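You operate a simulated robot arm through the tools that you are given. There is no shell and no other tool.

You are at the controls of a simulated two-armed robot. One attempt, no reset.

JOB
Stop arm one, set its jog speed slow and pump 6 ml of grease into point 3.
Fine: arm stop in and white rocker on before the grease pump button; grease selector and white rocker off after. Where these are worked on the way, their far stop is far enough and under half their travel is too little: white rocker.

It is judged by the outcome, as a careful person would: the job done as asked, and still so three seconds after it is handed in. It fails if anything else is knocked over, pushed out of place, dropped, spilled or broken.

ROBOT AND FRAMES
Two 7-joint arms with fingered hands on one trunk that stands fixed in place. Base frame: the origin is at the foot of the trunk, x ahead of it, y to its left, z up. Units: m, degrees, N and s.
The left shoulder is at [0.05, 0.214, 0.869], the right one opposite. With the tool pointing down near the work surface each hand reaches from about 0.44 to 0.9 m from the base axis, measured 20 degrees to its own side. Payload 3 kg a hand.
The tool frame of a hand sits at the grasp point between the pads (the TCP): z along the fingers, y along the line on which they close. The tips reach 0.026 m beyond it. Largest opening 0.132 m; the body of the gripper starts 0.073 m behind the TCP. The gripper is a hand of 3 fingers: y runs from the thumb to the fingers, the wrist lies at [0, 0, -0.229] in the tool frame, and closing takes about 1.5 s.
Orientation is that of the tool frame in the base frame, as a unit quaternion [x, y, z, w]. With the fingers straight down and closing along the base's y, the tool's x points along the base's -x, its y along +y and its z along -z.

CONTROLS
- The arms move only by the tool step_arm. It takes "left_targets", "right_targets" or both (then of equal length, played together; a hand with none holds still); each is a list of rows, each a list of 6 numbers: the shift along the tool's x, y, z in units of 150 mm (1.0 is 150 mm), then the turn, a rotation vector about the tool's x, y, z in units of 90 degrees (1.0 is 90 degrees). In form: [[dx, dy, dz, wx, wy, wz], ...]. A call has 1 to 20 rows; each row is the pose to reach, as a shift and turn from the pose commanded when the call began, along the tool's axes at that moment. "left_hand" and "right_hand" are, for a hand that has rows, the closure, from 0 (fully open) to 1 (shut), set as the call begins (left out, the last holds). A call with a number of a shift or a turn outside -1 to 1 is refused whole. A row lasts 0.2 s, in which the tool goes at most 0.05 m and 8.6 degrees; a call with a longer step from one row to the next is refused whole, and so is a gripper value outside its range. Where a pose cannot be reached the arm comes as near as it can. A force on the tool above 60 N (or 10 N above the force at the start of the call, whichever is more), or a blocked arm, ends the call early, and 0.2 s more pass. Each finger travels about 0.072 m/s and halts on what it meets, pressing with about 21 N; the grip force reading is that of the motor and also rises with nothing between the fingers. The clock runs only during rows and for 0.2 s after the last one: add rows that repeat a pose to give the fingers time. The reply holds the time, the measured pose of the TCP, the force on the tool along the base axes, the opening and the grip force, in the units named above and with some noise, with the torque about the TCP (base axes, N m) and any sound that the robot's microphone picked up.
- Cameras (640 x 400 px; columns grow to the right, rows downward): "scene" is now at [0.0318, -0, 1.4967]; the picture's right is [0.01, -1.00, 0.00], its down [-0.68, -0.00, -0.73] and it looks along [0.73, 0.00, -0.68] (base axes); focal length 308 px, centre (320, 200). "left" rides on the left gripper at [-0.062, 0.003, -0.092] in its tool frame; the picture's right is [-0.05, -1.00, 0.00], its down [0.83, -0.04, -0.56] and it looks along [0.55, -0.03, 0.83] (tool axes); focal length 230 px, centre (320, 200). "right" rides on the right gripper at [0.062, 0.003, -0.092] in its tool frame; the picture's right is [-0.05, 1.00, 0.00], its down [-0.83, -0.04, -0.56] and it looks along [-0.55, -0.03, 0.83] (tool axes); focal length 230 px, centre (320, 200). There is no depth. A picture from a camera that has moved, and an enlarged one, comes with that camera's place and axes in the base frame and with its lens.
- grab_frame(camera): a new picture of that camera. The clock stands still meanwhile.
- grasp_type(shape, hand): the hand has 3 fingers and takes this shape, open, in about a second: jaw (thumb against the fingers, like two jaws); tri (thumb and two fingers); tip (a fingertip pinch); poke (one finger out to press); point (the index stretched); flat (the hand flat); cup (the hand cupped); fist (a fist). The gripper value then closes the fingers along that shape, each until it touches; the sizes above hold for jaw. It gives what a move gives, with no picture.
- aim_head(pan, tilt): turns the head with the scene camera to pan (to the left, within 86 degrees either way) and tilt (down, from -29 to 69), counted from straight ahead of the robot. It gives what a move gives.
- zoom(camera, box): a new picture of the part [left, top, right, bottom] of that camera's present view, enlarged. The clock stands still meanwhile.
- job_done(): hands the job in; it is judged then, once.

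Nothing tells you positions but the pictures and the camera data. Unless the task says otherwise, let go and move clear before handing in.

The tools are called after "Call:" by a JSON object that holds its "op" and its "data". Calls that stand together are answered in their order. step_arm: Moves the arms, as the interface text tells. Its arguments: {"type":"object","properties":{"left_targets":{"type":"array"},"left_hand":{"type":"number"},"right_targets":{"type":"array"},"right_hand":{"type":"number"}},"required":[]} The other tools are called the same way: grasp_type (shape, hand) gives the hand a shape; aim_head (pan, tilt) turns the head that bears the scene camera; grab_frame (camera) takes a picture; zoom (camera, box) takes an enlarged picture of a part of a camera's view; job_done () hands the job in.

At the start:

```text
t: 0.0
left_position: [0.6, 0.1926, 0.9689]
left_orientation: [0.0, 1.0, 0.0, 0.0]
left_wrist_force: [0.0, 0.7, -0.2]
left_ft_torque: [0.01, -0.01, 0.01]
left_finger_gap: 0.132
left_gripper_force: 0.0
left_shape: jaw
right_position: [0.6874, -0.3435, 1.0272]
right_orientation: [-0.001, 1.0, 0.0, 0.0]
right_wrist_force: [0.2, 0.2, 0.4]
right_ft_torque: [0.02, 0.01, -0.06]
right_finger_gap: 0.1321
right_gripper_force: 0.1
right_shape: jaw
head pan, tilt: [0.3, 43.1]
```

scene: 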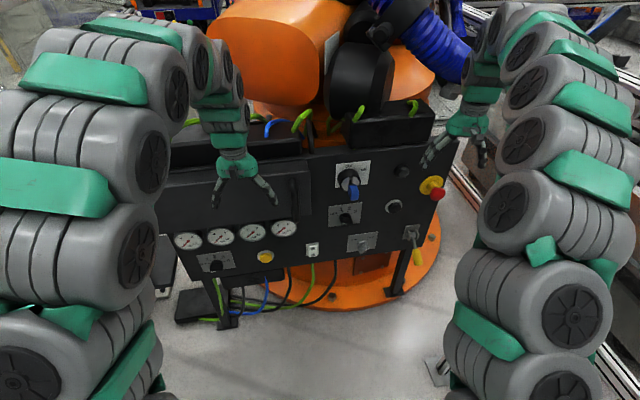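
right: 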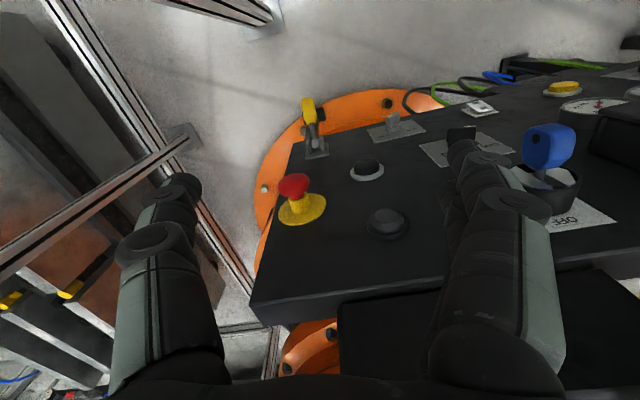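
left: 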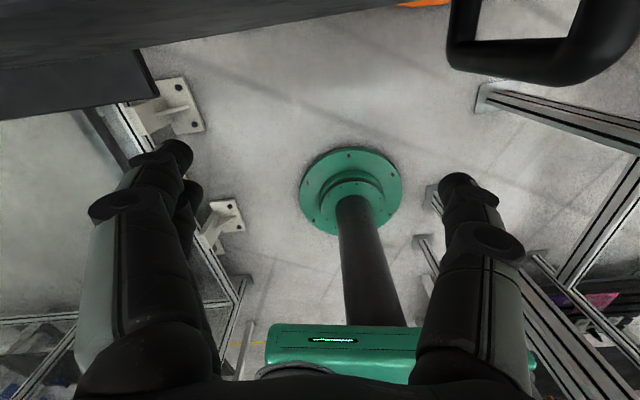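

I see a dark control panel with gauges, knobs, a red mushroom button, a white rocker and levers, standing in front of an orange robot. I will zoom in to read the labels before moving anything.

Call:
{"op": "zoom", "data": {"camera": "scene", "box": [300, 150, 460, 250]}}

Call:
{"op": "zoom", "data": {"camera": "scene", "box": [160, 190, 320, 290]}}

Call:
{"op": "zoom", "data": {"camera": "scene", "box": [300, 200, 460, 300]}}

Call:
{"op": "zoom", "data": {"camera": "right", "box": [240, 60, 640, 310]}}

```text
4.00 times, centred on (380, 200) of scene
camera zoom: at [0.0318, 0.0, 1.4967], right [0.01, -1.0, 0.0], down [-0.68, 0.0, -0.73], along [0.73, 0.0, -0.68], focal length 1232 px, centre (80, 200)
```

zoom: 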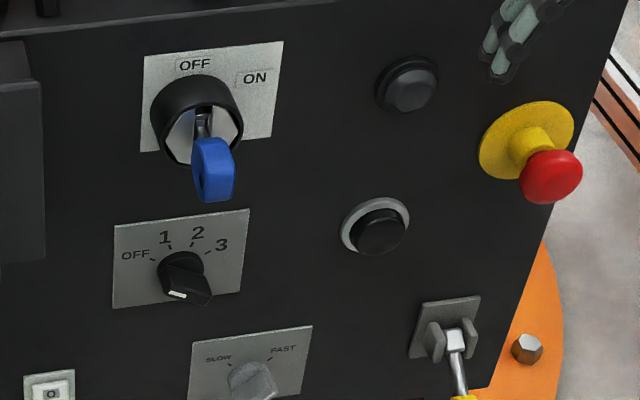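

```text
4.00 times, centred on (240, 240) of scene
camera zoom: at [0.0318, 0.0, 1.4967], right [0.01, -1.0, 0.0], down [-0.68, 0.0, -0.73], along [0.73, 0.0, -0.68], focal length 1232 px, centre (640, 40)
```

zoom: 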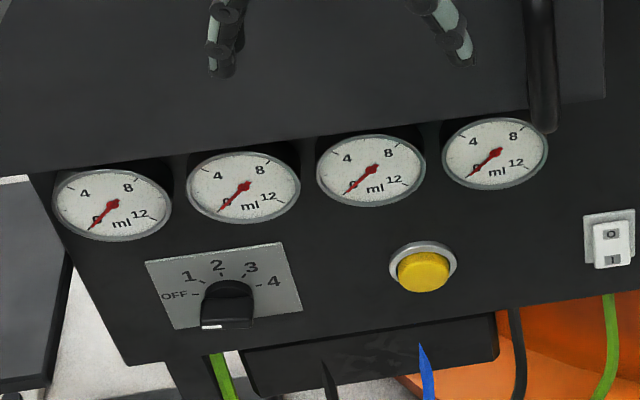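

```text
4.00 times, centred on (380, 250) of scene
camera zoom: at [0.0318, 0.0, 1.4967], right [0.01, -1.0, 0.0], down [-0.68, 0.0, -0.73], along [0.73, 0.0, -0.68], focal length 1232 px, centre (80, 0)
```

zoom: 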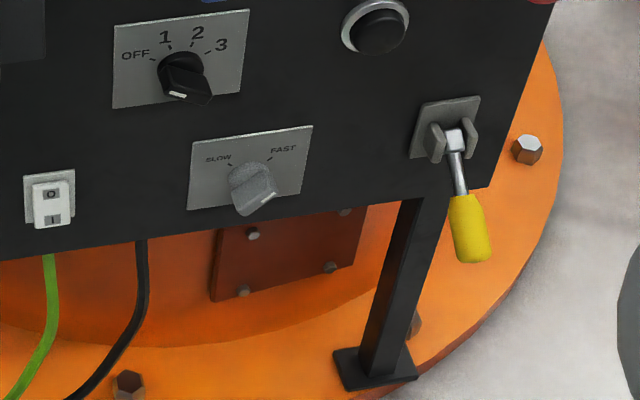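

```text
1.60 times, centred on (440, 185) of right
camera zoom: at [0.6263, -0.3417, 1.1203], right [0.05, 1.0, 0.0], down [0.83, -0.04, 0.56], along [0.55, -0.03, -0.83], focal length 368 px, centre (128, 224)
```

zoom: 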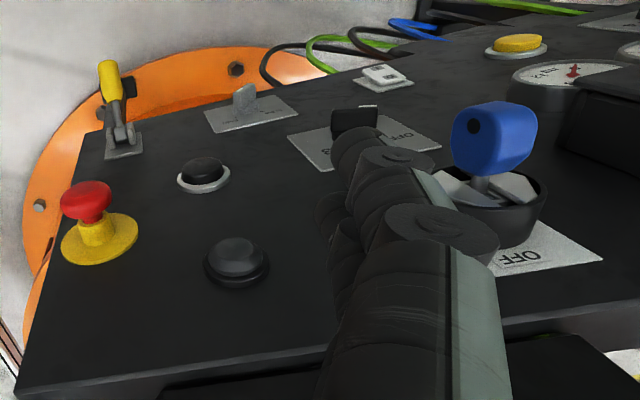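

The panel looks vertical at about x 0.75–0.85, slightly yawed, with the red stop near (0.80, -0.39, 0.81) and the yellow pump button near (0.73, 0.20, 0.55). I'll look around with the head for other controls or labels before acting.

Call:
{"op": "aim_head", "data": {"pan": 0, "tilt": 20}}

Call:
{"op": "grab_frame", "data": {"camera": "scene"}}

Call:
{"op": "aim_head", "data": {"pan": 0, "tilt": 55}}

Call:
{"op": "grab_frame", "data": {"camera": "scene"}}

```text
t: 0.9
left_position: [0.6001, 0.1933, 0.9697]
left_orientation: [0.0, 1.0, 0.001, 0.0]
left_wrist_force: [-0.4, -0.9, -0.8]
left_ft_torque: [0.03, 0.0, 0.01]
left_finger_gap: 0.1319
left_gripper_force: 0.1
left_shape: jaw
right_position: [0.6867, -0.3437, 1.0288]
right_orientation: [0.0, 1.0, 0.0, 0.0]
right_wrist_force: [0.2, -0.4, -0.1]
right_ft_torque: [0.03, 0.04, 0.0]
right_finger_gap: 0.1321
right_gripper_force: 0.0
right_shape: jaw
head pan, tilt: [0.0, 20.0]
```

```text
taken
```

scene: 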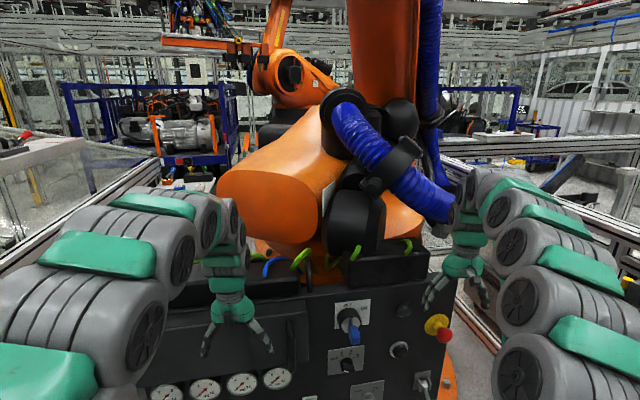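

```text
t: 1.9
left_position: [0.6, 0.1928, 0.9697]
left_orientation: [0.0, 1.0, 0.001, 0.0]
left_wrist_force: [0.4, -0.2, 1.3]
left_ft_torque: [0.0, 0.02, 0.02]
left_finger_gap: 0.1317
left_gripper_force: 0.1
left_shape: jaw
right_position: [0.686, -0.3433, 1.0286]
right_orientation: [0.0, 1.0, 0.0, 0.0]
right_wrist_force: [0.0, 0.1, -0.2]
right_ft_torque: [-0.02, -0.01, -0.01]
right_finger_gap: 0.1321
right_gripper_force: 0.1
right_shape: jaw
head pan, tilt: [0.0, 55.0]
```

```text
taken
```

scene: 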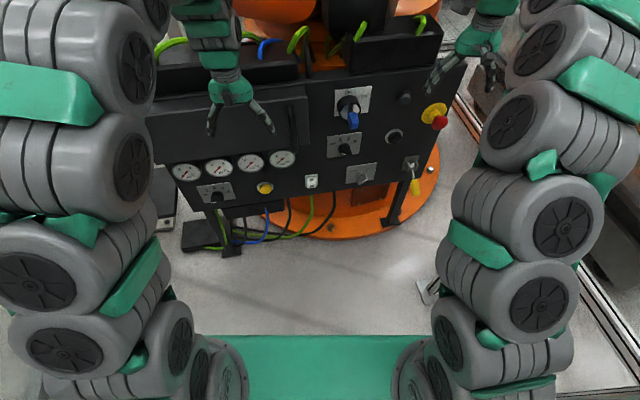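

The surroundings hold only background arms; the panel in front carries all the controls. I'll take detailed enlarged views with camera data to locate each control precisely.

Call:
{"op": "aim_head", "data": {"pan": 0, "tilt": 43}}

Call:
{"op": "zoom", "data": {"camera": "scene", "box": [330, 160, 410, 210]}}

Call:
{"op": "zoom", "data": {"camera": "scene", "box": [330, 195, 410, 245]}}

Call:
{"op": "zoom", "data": {"camera": "scene", "box": [385, 215, 465, 265]}}

Call:
{"op": "zoom", "data": {"camera": "scene", "box": [280, 225, 360, 275]}}

Call:
{"op": "zoom", "data": {"camera": "scene", "box": [180, 230, 260, 280]}}

Call:
{"op": "zoom", "data": {"camera": "scene", "box": [380, 155, 460, 205]}}

```text
t: 2.6
left_position: [0.5998, 0.1933, 0.9688]
left_orientation: [0.0, 1.0, 0.0, 0.0]
left_wrist_force: [0.5, -0.1, 0.1]
left_ft_torque: [0.03, 0.01, 0.0]
left_finger_gap: 0.1318
left_gripper_force: 0.0
left_shape: jaw
right_position: [0.6864, -0.3443, 1.0284]
right_orientation: [0.0, 1.0, -0.001, 0.0]
right_wrist_force: [-1.3, -0.9, 0.3]
right_ft_torque: [-0.05, -0.03, -0.02]
right_finger_gap: 0.1318
right_gripper_force: 0.1
right_shape: jaw
head pan, tilt: [0.0, 43.0]
```

```text
8.00 times, centred on (370, 185) of scene
camera zoom: at [0.0318, -0.0005, 1.4969], right [0.0, -1.0, 0.0], down [-0.68, 0.0, -0.73], along [0.73, 0.0, -0.68], focal length 2463 px, centre (-80, 320)
```

zoom: 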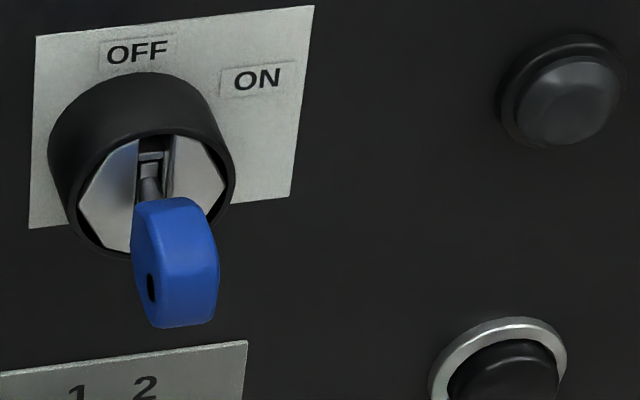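

```text
8.00 times, centred on (370, 220) of scene
camera zoom: at [0.0318, -0.0005, 1.4969], right [0.0, -1.0, 0.0], down [-0.68, 0.0, -0.73], along [0.73, 0.0, -0.68], focal length 2463 px, centre (-80, 40)
```

zoom: 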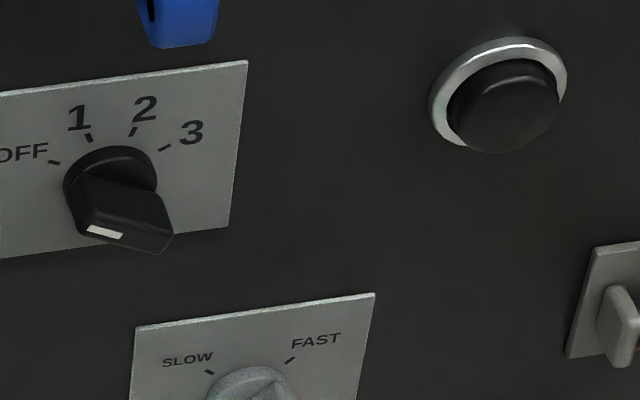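

```text
8.00 times, centred on (425, 240) of scene
camera zoom: at [0.0318, -0.0005, 1.4969], right [0.0, -1.0, 0.0], down [-0.68, 0.0, -0.73], along [0.73, 0.0, -0.68], focal length 2463 px, centre (-520, -120)
```

zoom: 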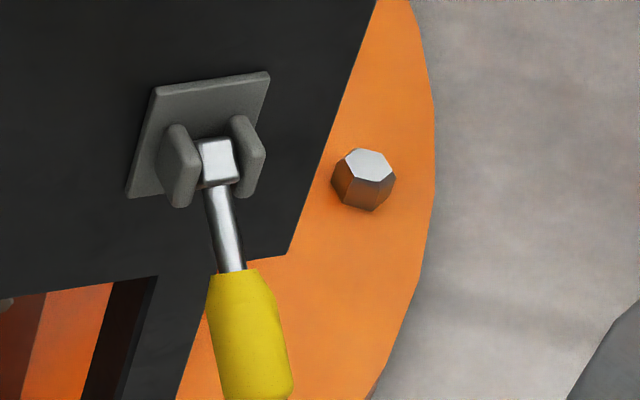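

```text
8.00 times, centred on (320, 250) of scene
camera zoom: at [0.0318, -0.0005, 1.4969], right [0.0, -1.0, 0.0], down [-0.68, 0.0, -0.73], along [0.73, 0.0, -0.68], focal length 2463 px, centre (320, -200)
```

zoom: 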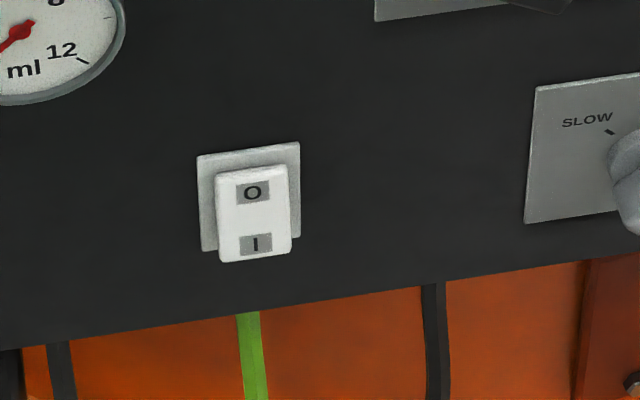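

```text
8.00 times, centred on (220, 255) of scene
camera zoom: at [0.0318, -0.0005, 1.4969], right [0.0, -1.0, 0.0], down [-0.68, 0.0, -0.73], along [0.73, 0.0, -0.68], focal length 2463 px, centre (1120, -240)
```

zoom: 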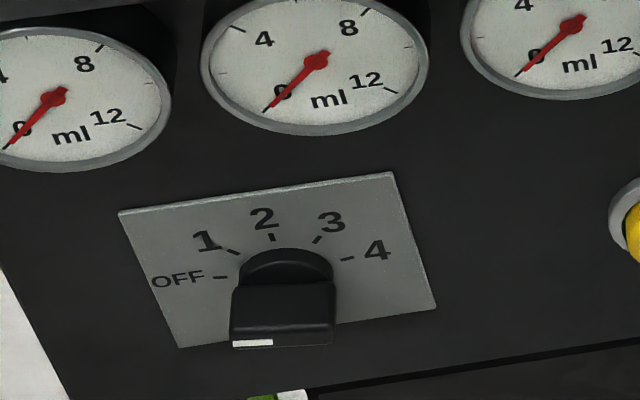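

```text
8.00 times, centred on (420, 180) of scene
camera zoom: at [0.0318, -0.0005, 1.4969], right [0.0, -1.0, 0.0], down [-0.68, 0.0, -0.73], along [0.73, 0.0, -0.68], focal length 2463 px, centre (-480, 360)
```

zoom: 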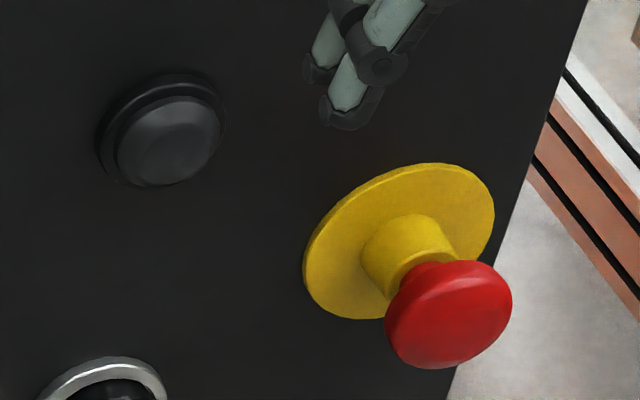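

The labels read clearly: OFF/1/2/3/4 grease selector at lower left with four ml gauges, a yellow pump button, a white O/I rocker, a SLOW/FAST knob, and the red mushroom arm stop. I'll zoom the right hand camera to triangulate these against the scene view.

Call:
{"op": "zoom", "data": {"camera": "right", "box": [260, 80, 420, 180]}}

Call:
{"op": "zoom", "data": {"camera": "right", "box": [420, 50, 640, 187]}}

Call:
{"op": "zoom", "data": {"camera": "right", "box": [240, 150, 440, 275]}}

```text
4.00 times, centred on (340, 130) of right
camera zoom: at [0.6263, -0.3416, 1.1203], right [0.05, 1.0, 0.0], down [0.83, -0.04, 0.56], along [0.55, -0.03, -0.83], focal length 920 px, centre (240, 480)
```

zoom: 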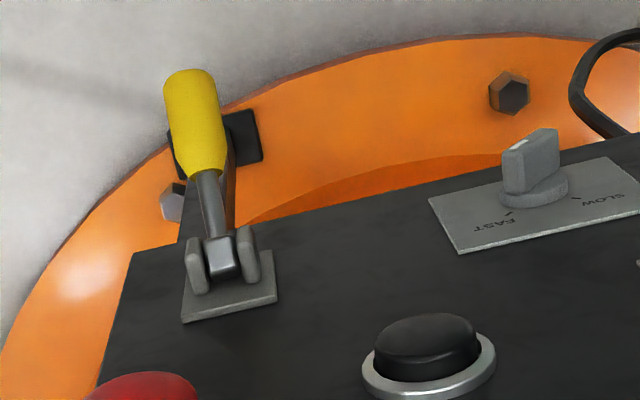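

```text
2.91 times, centred on (530, 118) of right
camera zoom: at [0.6263, -0.3416, 1.1203], right [0.05, 1.0, 0.0], down [0.83, -0.04, 0.56], along [0.55, -0.03, -0.83], focal length 669 px, centre (-291, 437)
```

zoom: 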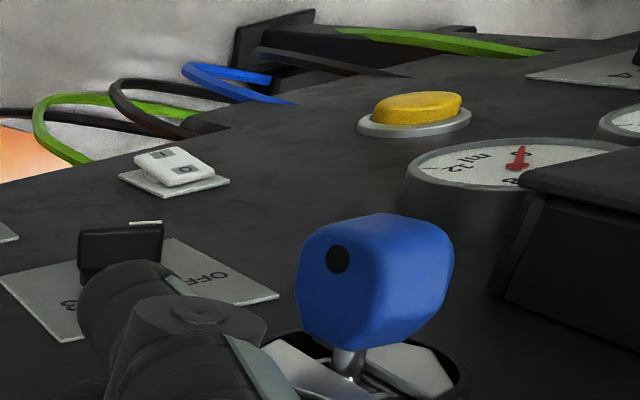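

```text
3.20 times, centred on (340, 212) of right
camera zoom: at [0.6263, -0.3416, 1.1203], right [0.05, 1.0, 0.0], down [0.83, -0.04, 0.56], along [0.55, -0.03, -0.83], focal length 736 px, centre (256, 160)
```

zoom: 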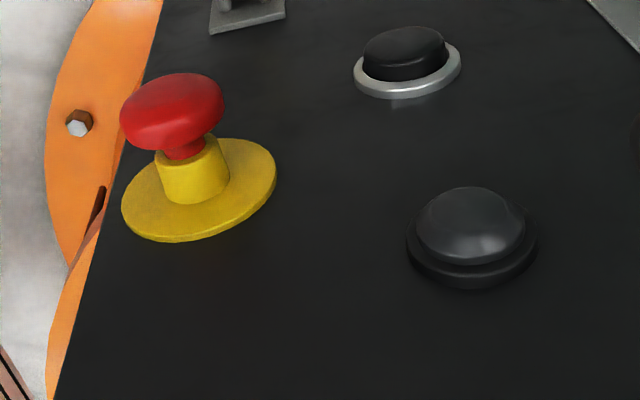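

Triangulation puts the panel as a vertical plane x ≈ 0.784 − 0.176·y (yawed about 10°), with the red stop cap front near (0.79, -0.39, 0.80). I'll turn the right hand to point forward along the panel normal and bring it in front of the stop.

Call:
{"op": "step_arm", "data": {"right_targets": [[-0.0045, -0.037, 0.067, -0.0073, -0.0831, -0.0073], [-0.009, -0.0745, 0.133, -0.0146, -0.1662, -0.0146], [-0.0135, -0.112, 0.2, -0.0218, -0.2493, -0.0218], [-0.018, -0.149, 0.267, -0.0291, -0.3324, -0.0291], [-0.0225, -0.186, 0.333, -0.0364, -0.4155, -0.0364], [-0.027, -0.2235, 0.4, -0.0437, -0.4986, -0.0437], [-0.0315, -0.261, 0.467, -0.0509, -0.5817, -0.0509], [-0.036, -0.298, 0.533, -0.0582, -0.6647, -0.0582], [-0.0405, -0.335, 0.6, -0.0655, -0.7478, -0.0655], [-0.045, -0.3725, 0.667, -0.0728, -0.8309, -0.0728], [-0.0495, -0.41, 0.733, -0.08, -0.914, -0.08], [-0.054, -0.447, 0.8, -0.0873, -0.9971, -0.0873], [-0.054, -0.447, 0.8, -0.0873, -0.9971, -0.0873]], "right_hand": 0}}

Call:
{"op": "grab_frame", "data": {"camera": "scene"}}

Call:
{"op": "grab_frame", "data": {"camera": "right"}}

```text
t: 5.4
left_position: [0.5994, 0.1933, 0.9697]
left_orientation: [0.0, 1.0, 0.0, 0.0]
left_wrist_force: [-0.1, -0.6, -0.6]
left_ft_torque: [-0.03, 0.01, 0.0]
left_finger_gap: 0.1319
left_gripper_force: 0.0
left_shape: jaw
right_position: [0.6961, -0.4109, 0.9082]
right_orientation: [-0.061, 0.704, 0.061, 0.704]
right_wrist_force: [-0.6, -0.3, 0.7]
right_ft_torque: [0.0, 0.02, 0.02]
right_finger_gap: 0.1318
right_gripper_force: 0.2
right_shape: jaw
head pan, tilt: [0.0, 43.0]
```

```text
taken
```

scene: 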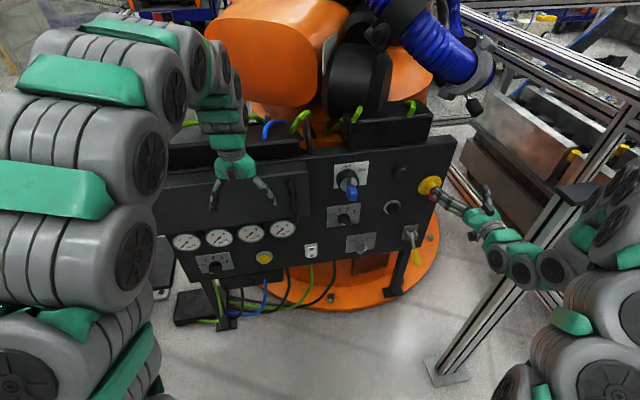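

```text
taken
camera right: at [0.6049, -0.4237, 0.8461], right [-0.17, 0.98, 0.05], down [-0.54, -0.14, 0.83], along [0.82, 0.12, 0.56], focal length 230 px, centre (320, 200)
```

right: 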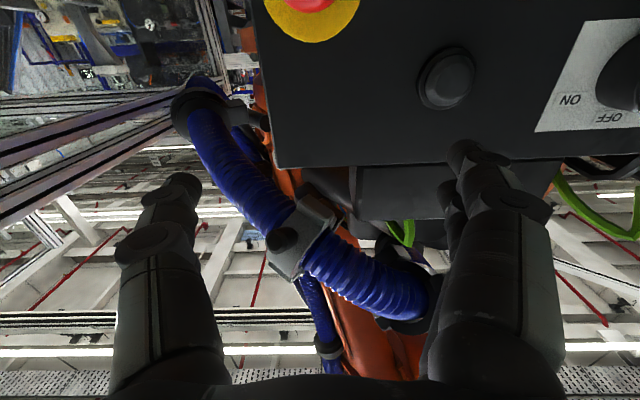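

The right hand now points along the panel normal at (0.696, -0.411, 0.908), just above the level of the stop button. I'll close the fingers and lower to the height of the red cap.

Call:
{"op": "step_arm", "data": {"right_targets": [[0.1, 0, 0, 0, 0, 0], [0.2, 0, 0, 0, 0, 0], [0.3, 0, 0, 0, 0, 0], [0.4, 0, 0, 0, 0, 0], [0.5, 0, 0, 0, 0, 0], [0.6, 0, 0, 0, 0, 0], [0.7, 0, 0, 0, 0, 0], [0.7, 0, 0, 0, 0, 0], [0.7, 0, 0, 0, 0, 0], [0.7, 0, 0, 0, 0, 0]], "right_hand": 1}}

Call:
{"op": "grab_frame", "data": {"camera": "right"}}

Call:
{"op": "zoom", "data": {"camera": "scene", "box": [380, 150, 540, 250]}}

```text
t: 7.6
left_position: [0.6, 0.194, 0.9703]
left_orientation: [0.0, 1.0, 0.0, 0.0]
left_wrist_force: [-0.1, 0.3, -0.2]
left_ft_torque: [0.0, 0.0, -0.04]
left_finger_gap: 0.132
left_gripper_force: 0.0
left_shape: jaw
right_position: [0.6951, -0.4095, 0.8033]
right_orientation: [-0.061, 0.705, 0.061, 0.704]
right_wrist_force: [0.4, 0.2, 0.2]
right_ft_torque: [-0.04, -0.01, 0.0]
right_finger_gap: 0.0
right_gripper_force: 21.4
right_shape: jaw
head pan, tilt: [0.0, 43.0]
```

```text
taken
camera right: at [0.6046, -0.4232, 0.742], right [-0.17, 0.98, 0.05], down [-0.54, -0.14, 0.83], along [0.82, 0.12, 0.55], focal length 230 px, centre (320, 200)
```

right: 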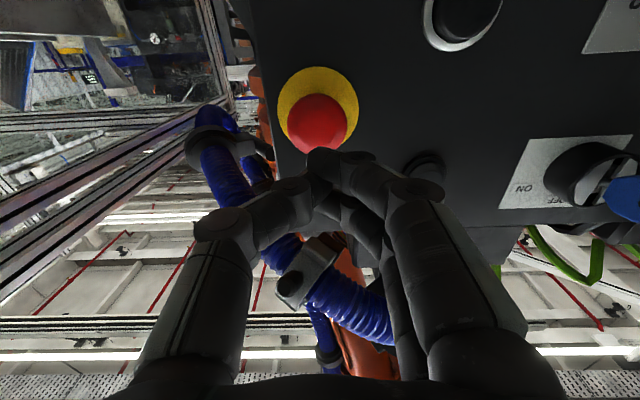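

```text
4.00 times, centred on (460, 200) of scene
camera zoom: at [0.0319, -0.0005, 1.4969], right [0.0, -1.0, 0.0], down [-0.68, 0.0, -0.73], along [0.73, 0.0, -0.68], focal length 1232 px, centre (-240, 200)
```

zoom: 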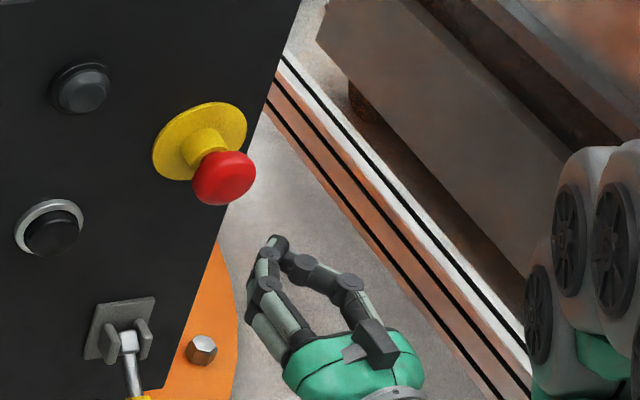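

The closed fingertips line up with the red cap (slightly high, about 6 mm). I'll advance along the panel normal and press the stop in with small steps.

Call:
{"op": "step_arm", "data": {"right_targets": [[0.02, 0, 0.08, 0, 0, 0], [0.04, 0, 0.16, 0, 0, 0], [0.04, 0, 0.24, 0, 0, 0], [0.04, 0, 0.32, 0, 0, 0], [0.04, 0, 0.38, 0, 0, 0], [0.04, 0, 0.42, 0, 0, 0], [0.04, 0, 0.44, 0, 0, 0], [0.04, 0, 0.46, 0, 0, 0], [0.04, 0, 0.48, 0, 0, 0], [0.04, 0, 0.5, 0, 0, 0], [0.04, 0, 0.52, 0, 0, 0]], "right_hand": 1}}

Call:
{"op": "grab_frame", "data": {"camera": "right"}}

Call:
{"op": "zoom", "data": {"camera": "scene", "box": [380, 150, 540, 250]}}

```text
t: 10.0
left_position: [0.5998, 0.1938, 0.9703]
left_orientation: [0.0, 1.0, 0.0, 0.0]
left_wrist_force: [0.0, -0.2, 0.3]
left_ft_torque: [-0.01, 0.01, 0.0]
left_finger_gap: 0.132
left_gripper_force: 0.0
left_shape: jaw
right_position: [0.7717, -0.3976, 0.7966]
right_orientation: [-0.062, 0.704, 0.062, 0.704]
right_wrist_force: [-3.2, -1.6, 0.7]
right_ft_torque: [0.0, -0.02, -0.01]
right_finger_gap: 0.0002
right_gripper_force: 20.7
right_shape: jaw
head pan, tilt: [0.0, 43.0]
```

```text
taken
camera right: at [0.6814, -0.4109, 0.7352], right [-0.17, 0.98, 0.05], down [-0.54, -0.14, 0.83], along [0.82, 0.12, 0.55], focal length 230 px, centre (320, 200)
```

right: 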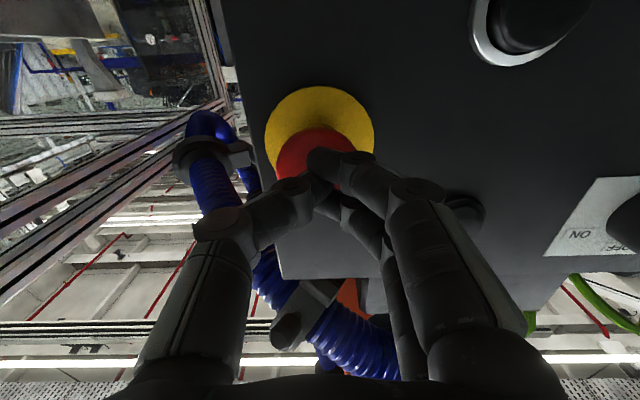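

```text
4.00 times, centred on (460, 200) of scene
camera zoom: at [0.0318, -0.0005, 1.4969], right [0.0, -1.0, 0.0], down [-0.68, 0.0, -0.73], along [0.73, 0.0, -0.68], focal length 1232 px, centre (-240, 200)
```

zoom: 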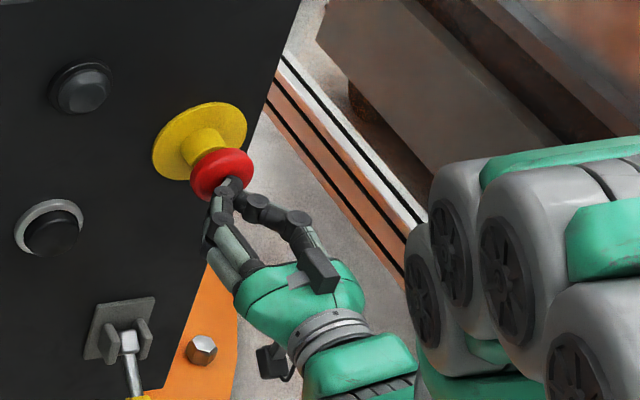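

The fingertips just touch the red cap (about 3.5 N). I'll press further in small steps until it bottoms out.

Call:
{"op": "step_arm", "data": {"right_targets": [[0, 0, 0.02, 0, 0, 0], [0, 0, 0.04, 0, 0, 0], [0, 0, 0.06, 0, 0, 0], [0, 0, 0.08, 0, 0, 0], [0, 0, 0.1, 0, 0, 0], [0, 0, 0.12, 0, 0, 0], [0, 0, 0.14, 0, 0, 0], [0, 0, 0.16, 0, 0, 0]], "right_hand": 1}}

Call:
{"op": "zoom", "data": {"camera": "scene", "box": [380, 150, 540, 250]}}

```text
t: 11.4
left_position: [0.6003, 0.1922, 0.9695]
left_orientation: [0.001, 1.0, 0.001, 0.0]
left_wrist_force: [0.2, -0.1, -0.3]
left_ft_torque: [0.0, -0.03, 0.0]
left_finger_gap: 0.132
left_gripper_force: 0.0
left_shape: jaw
right_position: [0.7866, -0.3997, 0.7944]
right_orientation: [-0.057, 0.706, 0.057, 0.703]
right_wrist_force: [-41.7, -10.5, 4.3]
right_ft_torque: [-0.01, -0.13, -0.04]
right_finger_gap: 0.0
right_gripper_force: 21.1
right_shape: jaw
head pan, tilt: [0.0, 43.0]
stopped in row 7 (right hand): the force on the tool passed its limit at 65 N (the readings are from after the stop); the commanded pose is now the measured one
```

```text
4.00 times, centred on (460, 200) of scene
camera zoom: at [0.0313, -0.0007, 1.4969], right [0.0, -1.0, 0.0], down [-0.68, 0.0, -0.73], along [0.73, 0.0, -0.68], focal length 1232 px, centre (-240, 200)
```

zoom: 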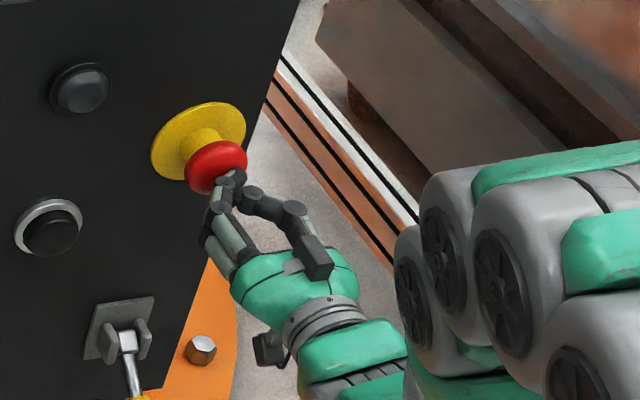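

The cap went in roughly 12–15 mm and hit its stop at 65 N. I'll back straight off and check whether it stays latched in.

Call:
{"op": "step_arm", "data": {"right_targets": [[0, 0, -0.05, 0, 0, 0], [0, 0, -0.15, 0, 0, 0], [0, 0, -0.3, 0, 0, 0], [0, 0, -0.45, 0, 0, 0], [0, 0, -0.6, 0, 0, 0]], "right_hand": 1}}

Call:
{"op": "zoom", "data": {"camera": "scene", "box": [380, 155, 460, 205]}}

Call:
{"op": "grab_frame", "data": {"camera": "right"}}

```text
t: 12.6
left_position: [0.6005, 0.1938, 0.9693]
left_orientation: [0.0, 1.0, 0.0, 0.0]
left_wrist_force: [0.3, 0.9, -0.5]
left_ft_torque: [0.01, -0.01, -0.01]
left_finger_gap: 0.132
left_gripper_force: 0.0
left_shape: jaw
right_position: [0.6993, -0.4115, 0.7942]
right_orientation: [-0.06, 0.706, 0.06, 0.703]
right_wrist_force: [-0.7, -0.3, 0.2]
right_ft_torque: [-0.03, 0.01, 0.04]
right_finger_gap: 0.0
right_gripper_force: 21.2
right_shape: jaw
head pan, tilt: [0.0, 43.0]
```

```text
8.00 times, centred on (420, 180) of scene
camera zoom: at [0.0319, -0.0005, 1.4969], right [0.0, -1.0, 0.0], down [-0.68, 0.0, -0.73], along [0.73, 0.0, -0.68], focal length 2463 px, centre (-480, 360)
```

zoom: 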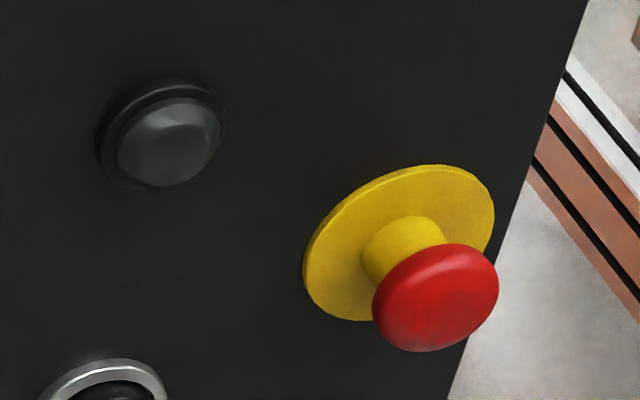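

```text
taken
camera right: at [0.6081, -0.4247, 0.7332], right [-0.17, 0.98, 0.05], down [-0.54, -0.14, 0.83], along [0.83, 0.11, 0.55], focal length 230 px, centre (320, 200)
```

right: 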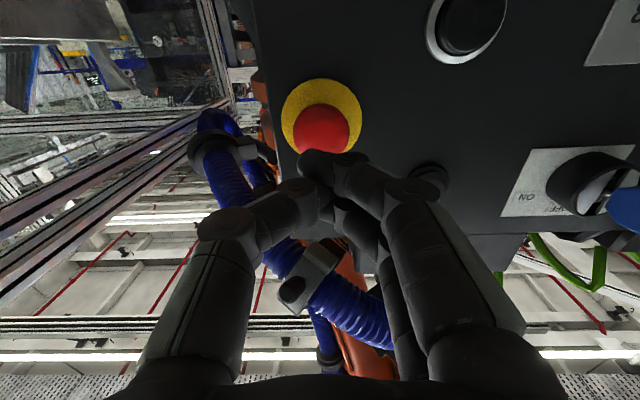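

The red cap now sits about 10 mm deeper against its yellow collar after I let go, so the arm stop is latched in. Next I'll retreat and bring the right hand in front of the SLOW/FAST knob near (0.81, -0.16, 0.53).

Call:
{"op": "step_arm", "data": {"right_targets": [[0, 0, -0.2, 0, 0, 0], [0.1, 0.1, -0.4, 0, 0, 0], [0.3, 0.25, -0.4, 0, 0, 0], [0.5, 0.42, -0.4, 0, 0, 0], [0.7, 0.6, -0.4, 0, 0, 0], [0.89, 0.75, -0.4, 0, 0, 0]], "right_hand": 0}}

Call:
{"op": "step_arm", "data": {"right_targets": [[0.2, 0.15, 0, 0, 0, 0], [0.4, 0.3, 0, 0, 0, 0], [0.6, 0.45, 0, 0, 0, 0], [0.75, 0.6, 0.1, 0, 0, 0], [0.89, 0.75, 0.2, 0, 0, 0], [0.89, 0.75, 0.2, 0, 0, 0]]}}

Call:
{"op": "grab_frame", "data": {"camera": "scene"}}

Call:
{"op": "grab_frame", "data": {"camera": "right"}}

```text
t: 14.0
left_position: [0.6003, 0.1933, 0.9701]
left_orientation: [0.0, 1.0, 0.0, 0.0]
left_wrist_force: [0.0, -0.6, -0.2]
left_ft_torque: [-0.02, 0.03, -0.02]
left_finger_gap: 0.132
left_gripper_force: 0.0
left_shape: jaw
right_position: [0.6203, -0.3093, 0.6601]
right_orientation: [-0.06, 0.706, 0.061, 0.703]
right_wrist_force: [0.3, 0.1, 0.1]
right_ft_torque: [0.0, 0.0, 0.03]
right_finger_gap: 0.1318
right_gripper_force: 0.0
right_shape: jaw
head pan, tilt: [0.0, 43.0]
```

```text
t: 15.6
left_position: [0.6, 0.1932, 0.9695]
left_orientation: [0.0, 1.0, -0.001, -0.001]
left_wrist_force: [-0.1, 0.0, -0.6]
left_ft_torque: [-0.06, -0.01, -0.05]
left_finger_gap: 0.1318
left_gripper_force: 0.1
left_shape: jaw
right_position: [0.6392, -0.2685, 0.5428]
right_orientation: [-0.016, 0.711, 0.014, 0.703]
right_wrist_force: [-0.5, 1.0, -0.1]
right_ft_torque: [0.03, 0.0, -0.06]
right_finger_gap: 0.1319
right_gripper_force: 0.1
right_shape: jaw
right hand out of reach, approached as far as the arm can: row 4, 5, 6
head pan, tilt: [0.0, 43.0]
stopped in row 6 (right hand): the arm was blocked; the commanded pose is now the measured one
```

```text
taken
```

scene: 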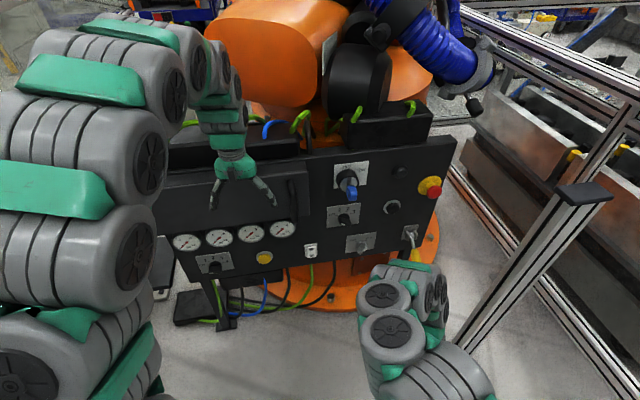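

```text
taken
camera right: at [0.5469, -0.2714, 0.4822], right [-0.04, 1.0, 0.05], down [-0.54, -0.07, 0.84], along [0.84, 0.01, 0.55], focal length 230 px, centre (320, 200)
```

right: 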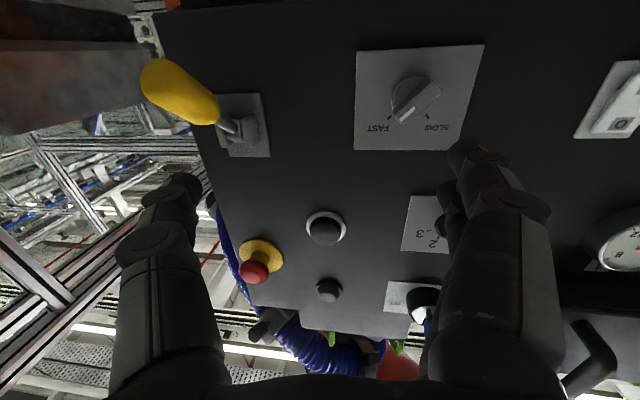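

The right arm ran into a joint limit on the way down, stopping at (0.639, -0.269, 0.543) with its yaw reduced, so the approach needs another arm posture. I'll look at the arm's configuration and the knob more closely.

Call:
{"op": "aim_head", "data": {"pan": -25, "tilt": 60}}

Call:
{"op": "grab_frame", "data": {"camera": "scene"}}

Call:
{"op": "zoom", "data": {"camera": "right", "box": [340, 30, 500, 130]}}

```text
t: 16.5
left_position: [0.6004, 0.1933, 0.9685]
left_orientation: [-0.001, 1.0, 0.0, -0.001]
left_wrist_force: [1.1, 1.3, 1.3]
left_ft_torque: [0.02, 0.0, 0.02]
left_finger_gap: 0.1319
left_gripper_force: 0.0
left_shape: jaw
right_position: [0.6398, -0.2696, 0.5426]
right_orientation: [-0.016, 0.71, 0.015, 0.703]
right_wrist_force: [0.5, 0.2, -0.3]
right_ft_torque: [0.0, -0.01, 0.02]
right_finger_gap: 0.1318
right_gripper_force: 0.0
right_shape: jaw
head pan, tilt: [-25.0, 60.0]
```

```text
taken
```

scene: 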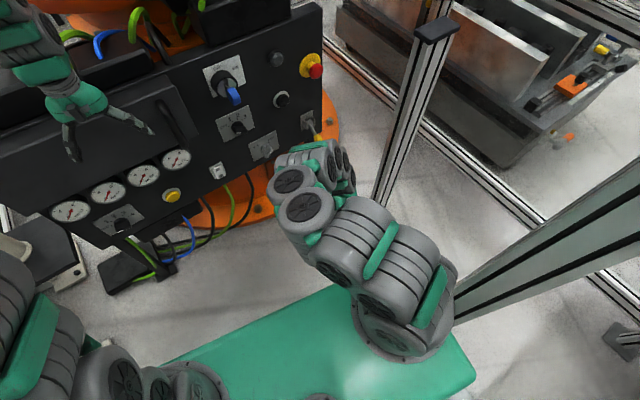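

```text
4.00 times, centred on (420, 80) of right
camera zoom: at [0.5471, -0.2705, 0.4824], right [-0.04, 1.0, 0.05], down [-0.54, -0.07, 0.84], along [0.84, 0.01, 0.55], focal length 920 px, centre (-80, 680)
```

zoom: 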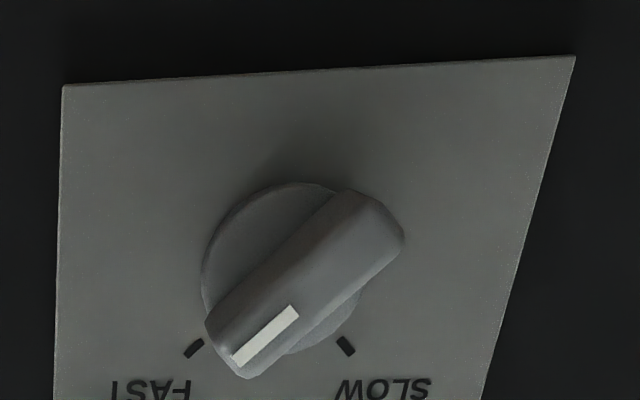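

The knob mark points clearly to FAST, at 45° to the upper right, so it needs a 90° turn toward SLOW. I'll try easing the right hand left and forward while restoring the yaw, to see what the arm can reach.

Call:
{"op": "step_arm", "data": {"right_targets": [[-0.1, 0, 0, 0, 0, 0], [-0.2, 0, 0, -0.04, 0, 0], [-0.3, 0.05, 0.03, -0.083, 0, 0], [-0.4, 0.15, 0.06, -0.083, 0, 0], [-0.4, 0.3, 0.1, -0.083, 0, 0], [-0.4, 0.45, 0.15, -0.083, 0, 0], [-0.4, 0.55, 0.2, -0.083, 0, 0], [-0.4, 0.65, 0.2, -0.083, 0, 0]]}}

Call:
{"op": "grab_frame", "data": {"camera": "scene"}}

```text
t: 18.3
left_position: [0.6004, 0.1942, 0.9692]
left_orientation: [0.0, 1.0, -0.001, 0.001]
left_wrist_force: [0.3, -0.9, 0.0]
left_ft_torque: [0.01, -0.01, -0.01]
left_finger_gap: 0.132
left_gripper_force: 0.0
left_shape: jaw
right_position: [0.6653, -0.1701, 0.6022]
right_orientation: [-0.062, 0.709, 0.062, 0.699]
right_wrist_force: [0.6, -0.7, 0.3]
right_ft_torque: [0.01, 0.02, -0.02]
right_finger_gap: 0.132
right_gripper_force: 0.0
right_shape: jaw
head pan, tilt: [-25.0, 60.0]
```

```text
taken
```

scene: 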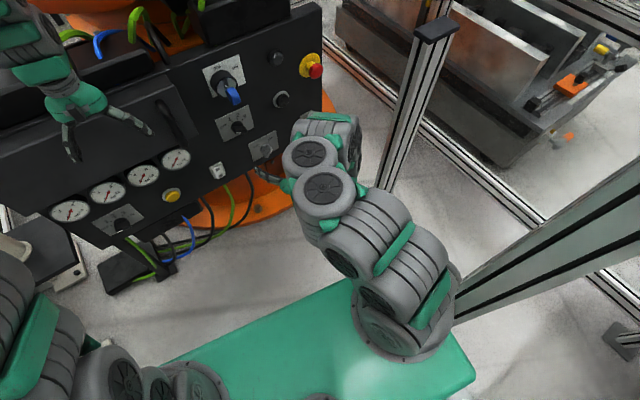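

The hand moved freely to (0.665, -0.170, 0.602) with the right orientation. Refined knob axis is about (0.813, -0.164, 0.530); I'll roll 45° to match the bar and lower to stand off in front of it.

Call:
{"op": "step_arm", "data": {"right_targets": [[0.07, -0.02, 0.03, 0, 0, 0.07], [0.14, -0.04, 0.06, 0, 0, 0.14], [0.21, -0.06, 0.09, 0, 0, 0.22], [0.28, -0.08, 0.12, 0, 0, 0.3], [0.35, -0.1, 0.15, 0, 0, 0.37], [0.42, -0.12, 0.18, 0, 0, 0.44], [0.48, -0.132, 0.184, 0, 0, 0.5], [0.48, -0.132, 0.184, 0, 0, 0.5]]}}

Call:
{"op": "grab_frame", "data": {"camera": "right"}}

Call:
{"op": "aim_head", "data": {"pan": 0, "tilt": 43}}

Call:
{"op": "grab_frame", "data": {"camera": "scene"}}

```text
t: 20.1
left_position: [0.5999, 0.1925, 0.969]
left_orientation: [0.0, 1.0, 0.0, 0.0]
left_wrist_force: [0.7, -0.3, 0.0]
left_ft_torque: [0.01, 0.02, 0.0]
left_finger_gap: 0.1316
left_gripper_force: 0.1
left_shape: jaw
right_position: [0.6952, -0.1848, 0.5291]
right_orientation: [0.214, 0.678, 0.325, 0.624]
right_wrist_force: [0.1, 0.7, -0.1]
right_ft_torque: [0.0, -0.02, 0.03]
right_finger_gap: 0.1323
right_gripper_force: 0.1
right_shape: jaw
head pan, tilt: [-25.0, 60.0]
```

```text
taken
camera right: at [0.597, -0.1573, 0.4902], right [-0.11, 0.66, 0.74], down [-0.43, -0.7, 0.56], along [0.89, -0.26, 0.36], focal length 230 px, centre (320, 200)
```

right: 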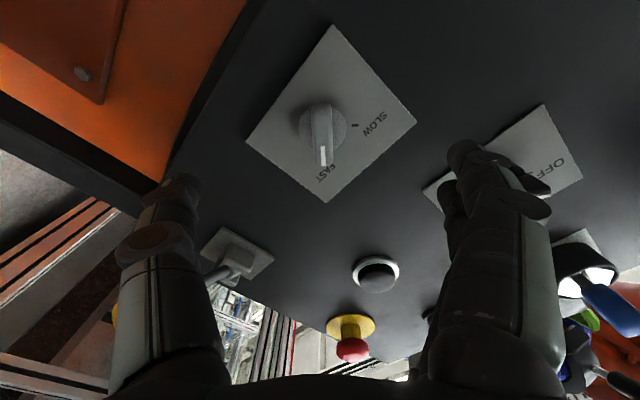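

```text
t: 21.0
left_position: [0.5991, 0.193, 0.9696]
left_orientation: [0.0, 1.0, 0.0, 0.0]
left_wrist_force: [-0.4, 0.5, 0.1]
left_ft_torque: [0.01, 0.0, -0.02]
left_finger_gap: 0.132
left_gripper_force: 0.0
left_shape: jaw
right_position: [0.695, -0.1849, 0.531]
right_orientation: [0.213, 0.678, 0.325, 0.624]
right_wrist_force: [0.0, -1.1, -0.2]
right_ft_torque: [0.0, -0.03, -0.01]
right_finger_gap: 0.1319
right_gripper_force: 0.1
right_shape: jaw
head pan, tilt: [0.0, 43.0]
```

```text
taken
```

scene: 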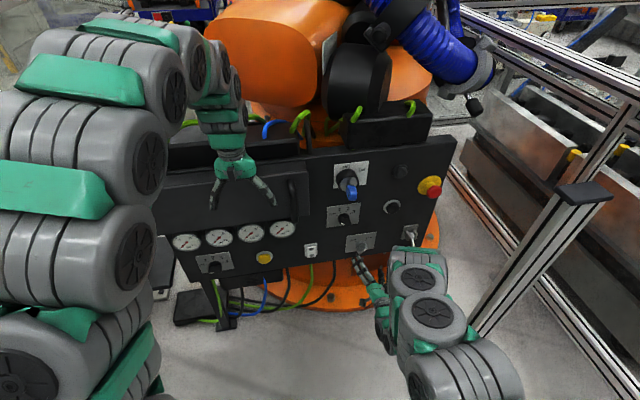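

The bar lines up with the hand's grasp axis (bar vertical in the hand view, centred at column 320). I'll advance along the normal with fingers open until they straddle the bar.

Call:
{"op": "step_arm", "data": {"right_targets": [[0, 0, 0.1, 0, 0, 0], [0, 0, 0.2, 0, 0, 0], [0, 0, 0.3, 0, 0, 0], [0, 0, 0.38, 0, 0, 0], [0, 0, 0.44, 0, 0, 0], [0, 0, 0.49, 0, 0, 0], [0, 0, 0.53, 0, 0, 0]], "right_hand": 0}}

Call:
{"op": "grab_frame", "data": {"camera": "right"}}

Call:
{"op": "zoom", "data": {"camera": "scene", "box": [300, 200, 460, 300]}}

```text
t: 22.6
left_position: [0.599, 0.1924, 0.97]
left_orientation: [0.0, 1.0, 0.0, 0.0]
left_wrist_force: [0.1, 1.2, -0.4]
left_ft_torque: [0.02, -0.03, -0.02]
left_finger_gap: 0.1319
left_gripper_force: 0.1
left_shape: jaw
right_position: [0.7733, -0.1701, 0.5293]
right_orientation: [0.214, 0.678, 0.325, 0.624]
right_wrist_force: [-0.4, 0.5, -1.1]
right_ft_torque: [0.01, 0.01, 0.0]
right_finger_gap: 0.1321
right_gripper_force: 0.0
right_shape: jaw
head pan, tilt: [0.0, 43.0]
```

```text
taken
camera right: at [0.6753, -0.1417, 0.4887], right [-0.11, 0.66, 0.74], down [-0.43, -0.7, 0.56], along [0.9, -0.26, 0.36], focal length 230 px, centre (320, 200)
```

right: 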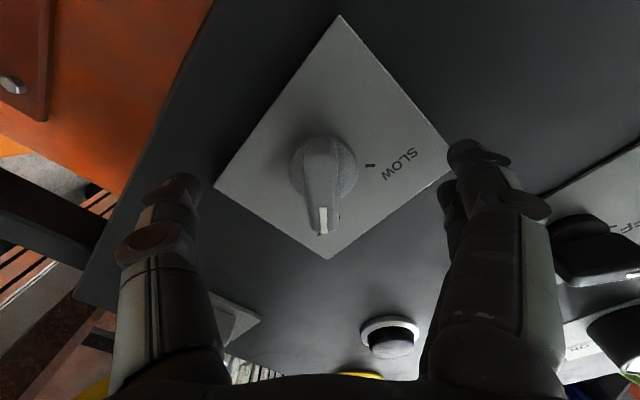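

```text
4.00 times, centred on (380, 250) of scene
camera zoom: at [0.0319, -0.0005, 1.4969], right [0.0, -1.0, 0.0], down [-0.68, 0.0, -0.73], along [0.73, 0.0, -0.68], focal length 1232 px, centre (80, 0)
```

zoom: 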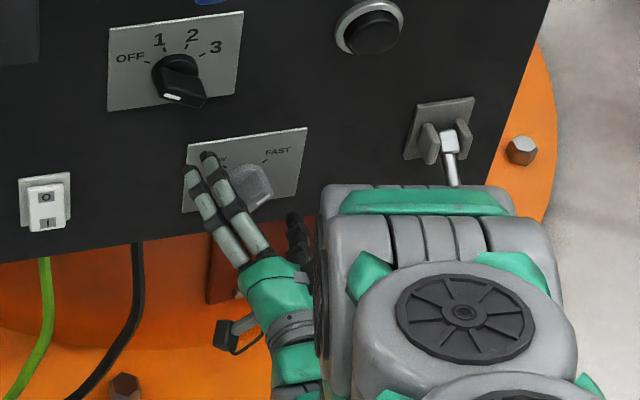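

The fingers straddle the knob bar with tips about 14 mm off the panel. I'll close on it now.

Call:
{"op": "step_arm", "data": {"right_targets": [[0, 0, 0, 0, 0, 0], [0, 0, 0, 0, 0, 0], [0, 0, 0, 0, 0, 0], [0, 0, 0, 0, 0, 0], [0, 0, 0, 0, 0, 0], [0, 0, 0, 0, 0, 0], [0, 0, 0, 0, 0, 0], [0, 0, 0, 0, 0, 0]], "right_hand": 1}}

Call:
{"op": "grab_frame", "data": {"camera": "right"}}

Call:
{"op": "zoom", "data": {"camera": "scene", "box": [320, 210, 400, 260]}}

```text
t: 24.4
left_position: [0.5986, 0.1927, 0.9692]
left_orientation: [0.0, 1.0, 0.0, 0.001]
left_wrist_force: [0.7, -0.4, 0.9]
left_ft_torque: [0.0, -0.02, 0.0]
left_finger_gap: 0.132
left_gripper_force: 0.1
left_shape: jaw
right_position: [0.7749, -0.1694, 0.5289]
right_orientation: [0.212, 0.678, 0.325, 0.624]
right_wrist_force: [3.5, 0.9, 0.9]
right_ft_torque: [0.0, 0.01, 0.04]
right_finger_gap: 0.011
right_gripper_force: 21.3
right_shape: jaw
head pan, tilt: [0.0, 43.0]
```

```text
taken
camera right: at [0.6755, -0.1418, 0.489], right [-0.11, 0.66, 0.74], down [-0.43, -0.7, 0.56], along [0.89, -0.26, 0.36], focal length 230 px, centre (320, 200)
```

right: 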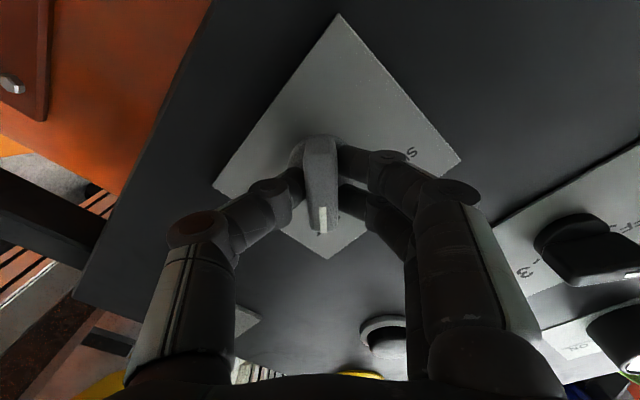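

```text
8.00 times, centred on (360, 235) of scene
camera zoom: at [0.0319, -0.0005, 1.4969], right [0.0, -1.0, 0.0], down [-0.68, 0.0, -0.73], along [0.73, 0.0, -0.68], focal length 2463 px, centre (0, -80)
```

zoom: 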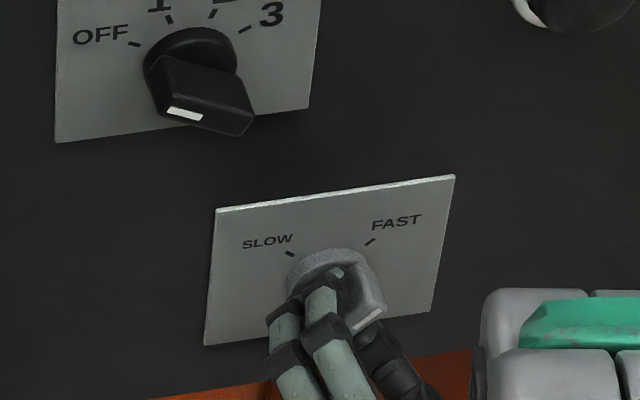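

The knob bar is firmly gripped (gap 11 mm). I'll turn the hand 90° counter-clockwise about its axis to bring the pointer to SLOW.

Call:
{"op": "step_arm", "data": {"right_targets": [[0, 0, 0, 0, 0, -0.083], [0, 0, 0, 0, 0, -0.167], [0, 0, 0, 0, 0, -0.25], [0, 0, 0, 0, 0, -0.333], [0, 0, 0, 0, 0, -0.417], [0, 0, 0, 0, 0, -0.5], [0, 0, 0, 0, 0, -0.583], [0, 0, 0, 0, 0, -0.667], [0, 0, 0, 0, 0, -0.75], [0, 0, 0, 0, 0, -0.833], [0, 0, 0, 0, 0, -0.917], [0, 0, 0, 0, 0, -1.0], [0, 0, 0, 0, 0, -1.0]], "right_hand": 1}}

Call:
{"op": "grab_frame", "data": {"camera": "right"}}

Call:
{"op": "zoom", "data": {"camera": "scene", "box": [320, 210, 400, 260]}}

```text
t: 27.2
left_position: [0.5999, 0.1927, 0.9699]
left_orientation: [0.0, 1.0, 0.0, 0.0]
left_wrist_force: [-0.3, 0.1, -0.8]
left_ft_torque: [-0.01, 0.01, 0.02]
left_finger_gap: 0.1322
left_gripper_force: 0.1
left_shape: jaw
right_position: [0.7749, -0.1705, 0.5297]
right_orientation: [-0.328, 0.63, -0.212, 0.671]
right_wrist_force: [1.7, 2.9, 11.0]
right_ft_torque: [0.04, -0.22, 0.05]
right_finger_gap: 0.0109
right_gripper_force: 20.9
right_shape: jaw
head pan, tilt: [0.0, 43.0]
```

```text
taken
camera right: at [0.6908, -0.2281, 0.4851], right [-0.14, 0.73, -0.67], down [-0.64, 0.45, 0.62], along [0.76, 0.51, 0.4], focal length 230 px, centre (320, 200)
```

right: 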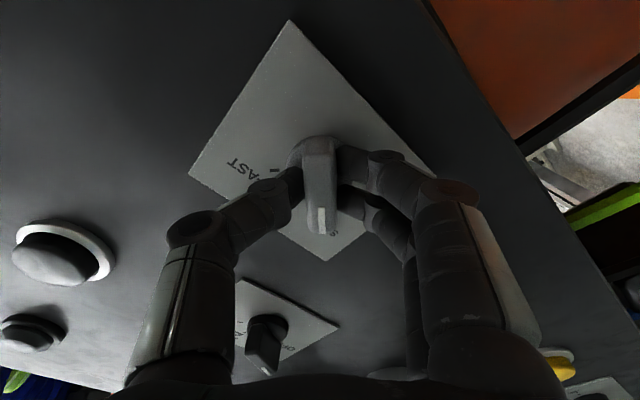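

```text
8.00 times, centred on (360, 235) of scene
camera zoom: at [0.0317, -0.0004, 1.4969], right [0.0, -1.0, 0.0], down [-0.68, 0.0, -0.73], along [0.73, 0.0, -0.68], focal length 2463 px, centre (0, -80)
```

zoom: 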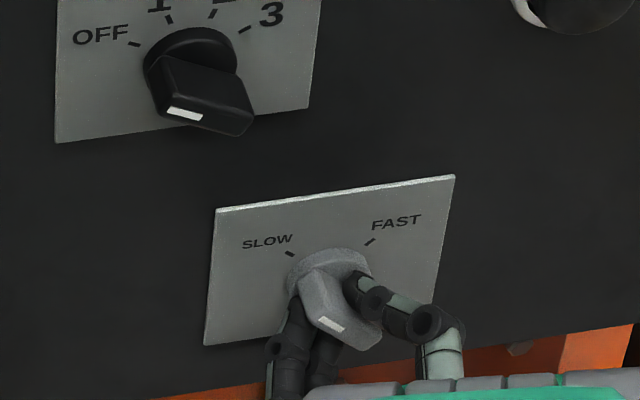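

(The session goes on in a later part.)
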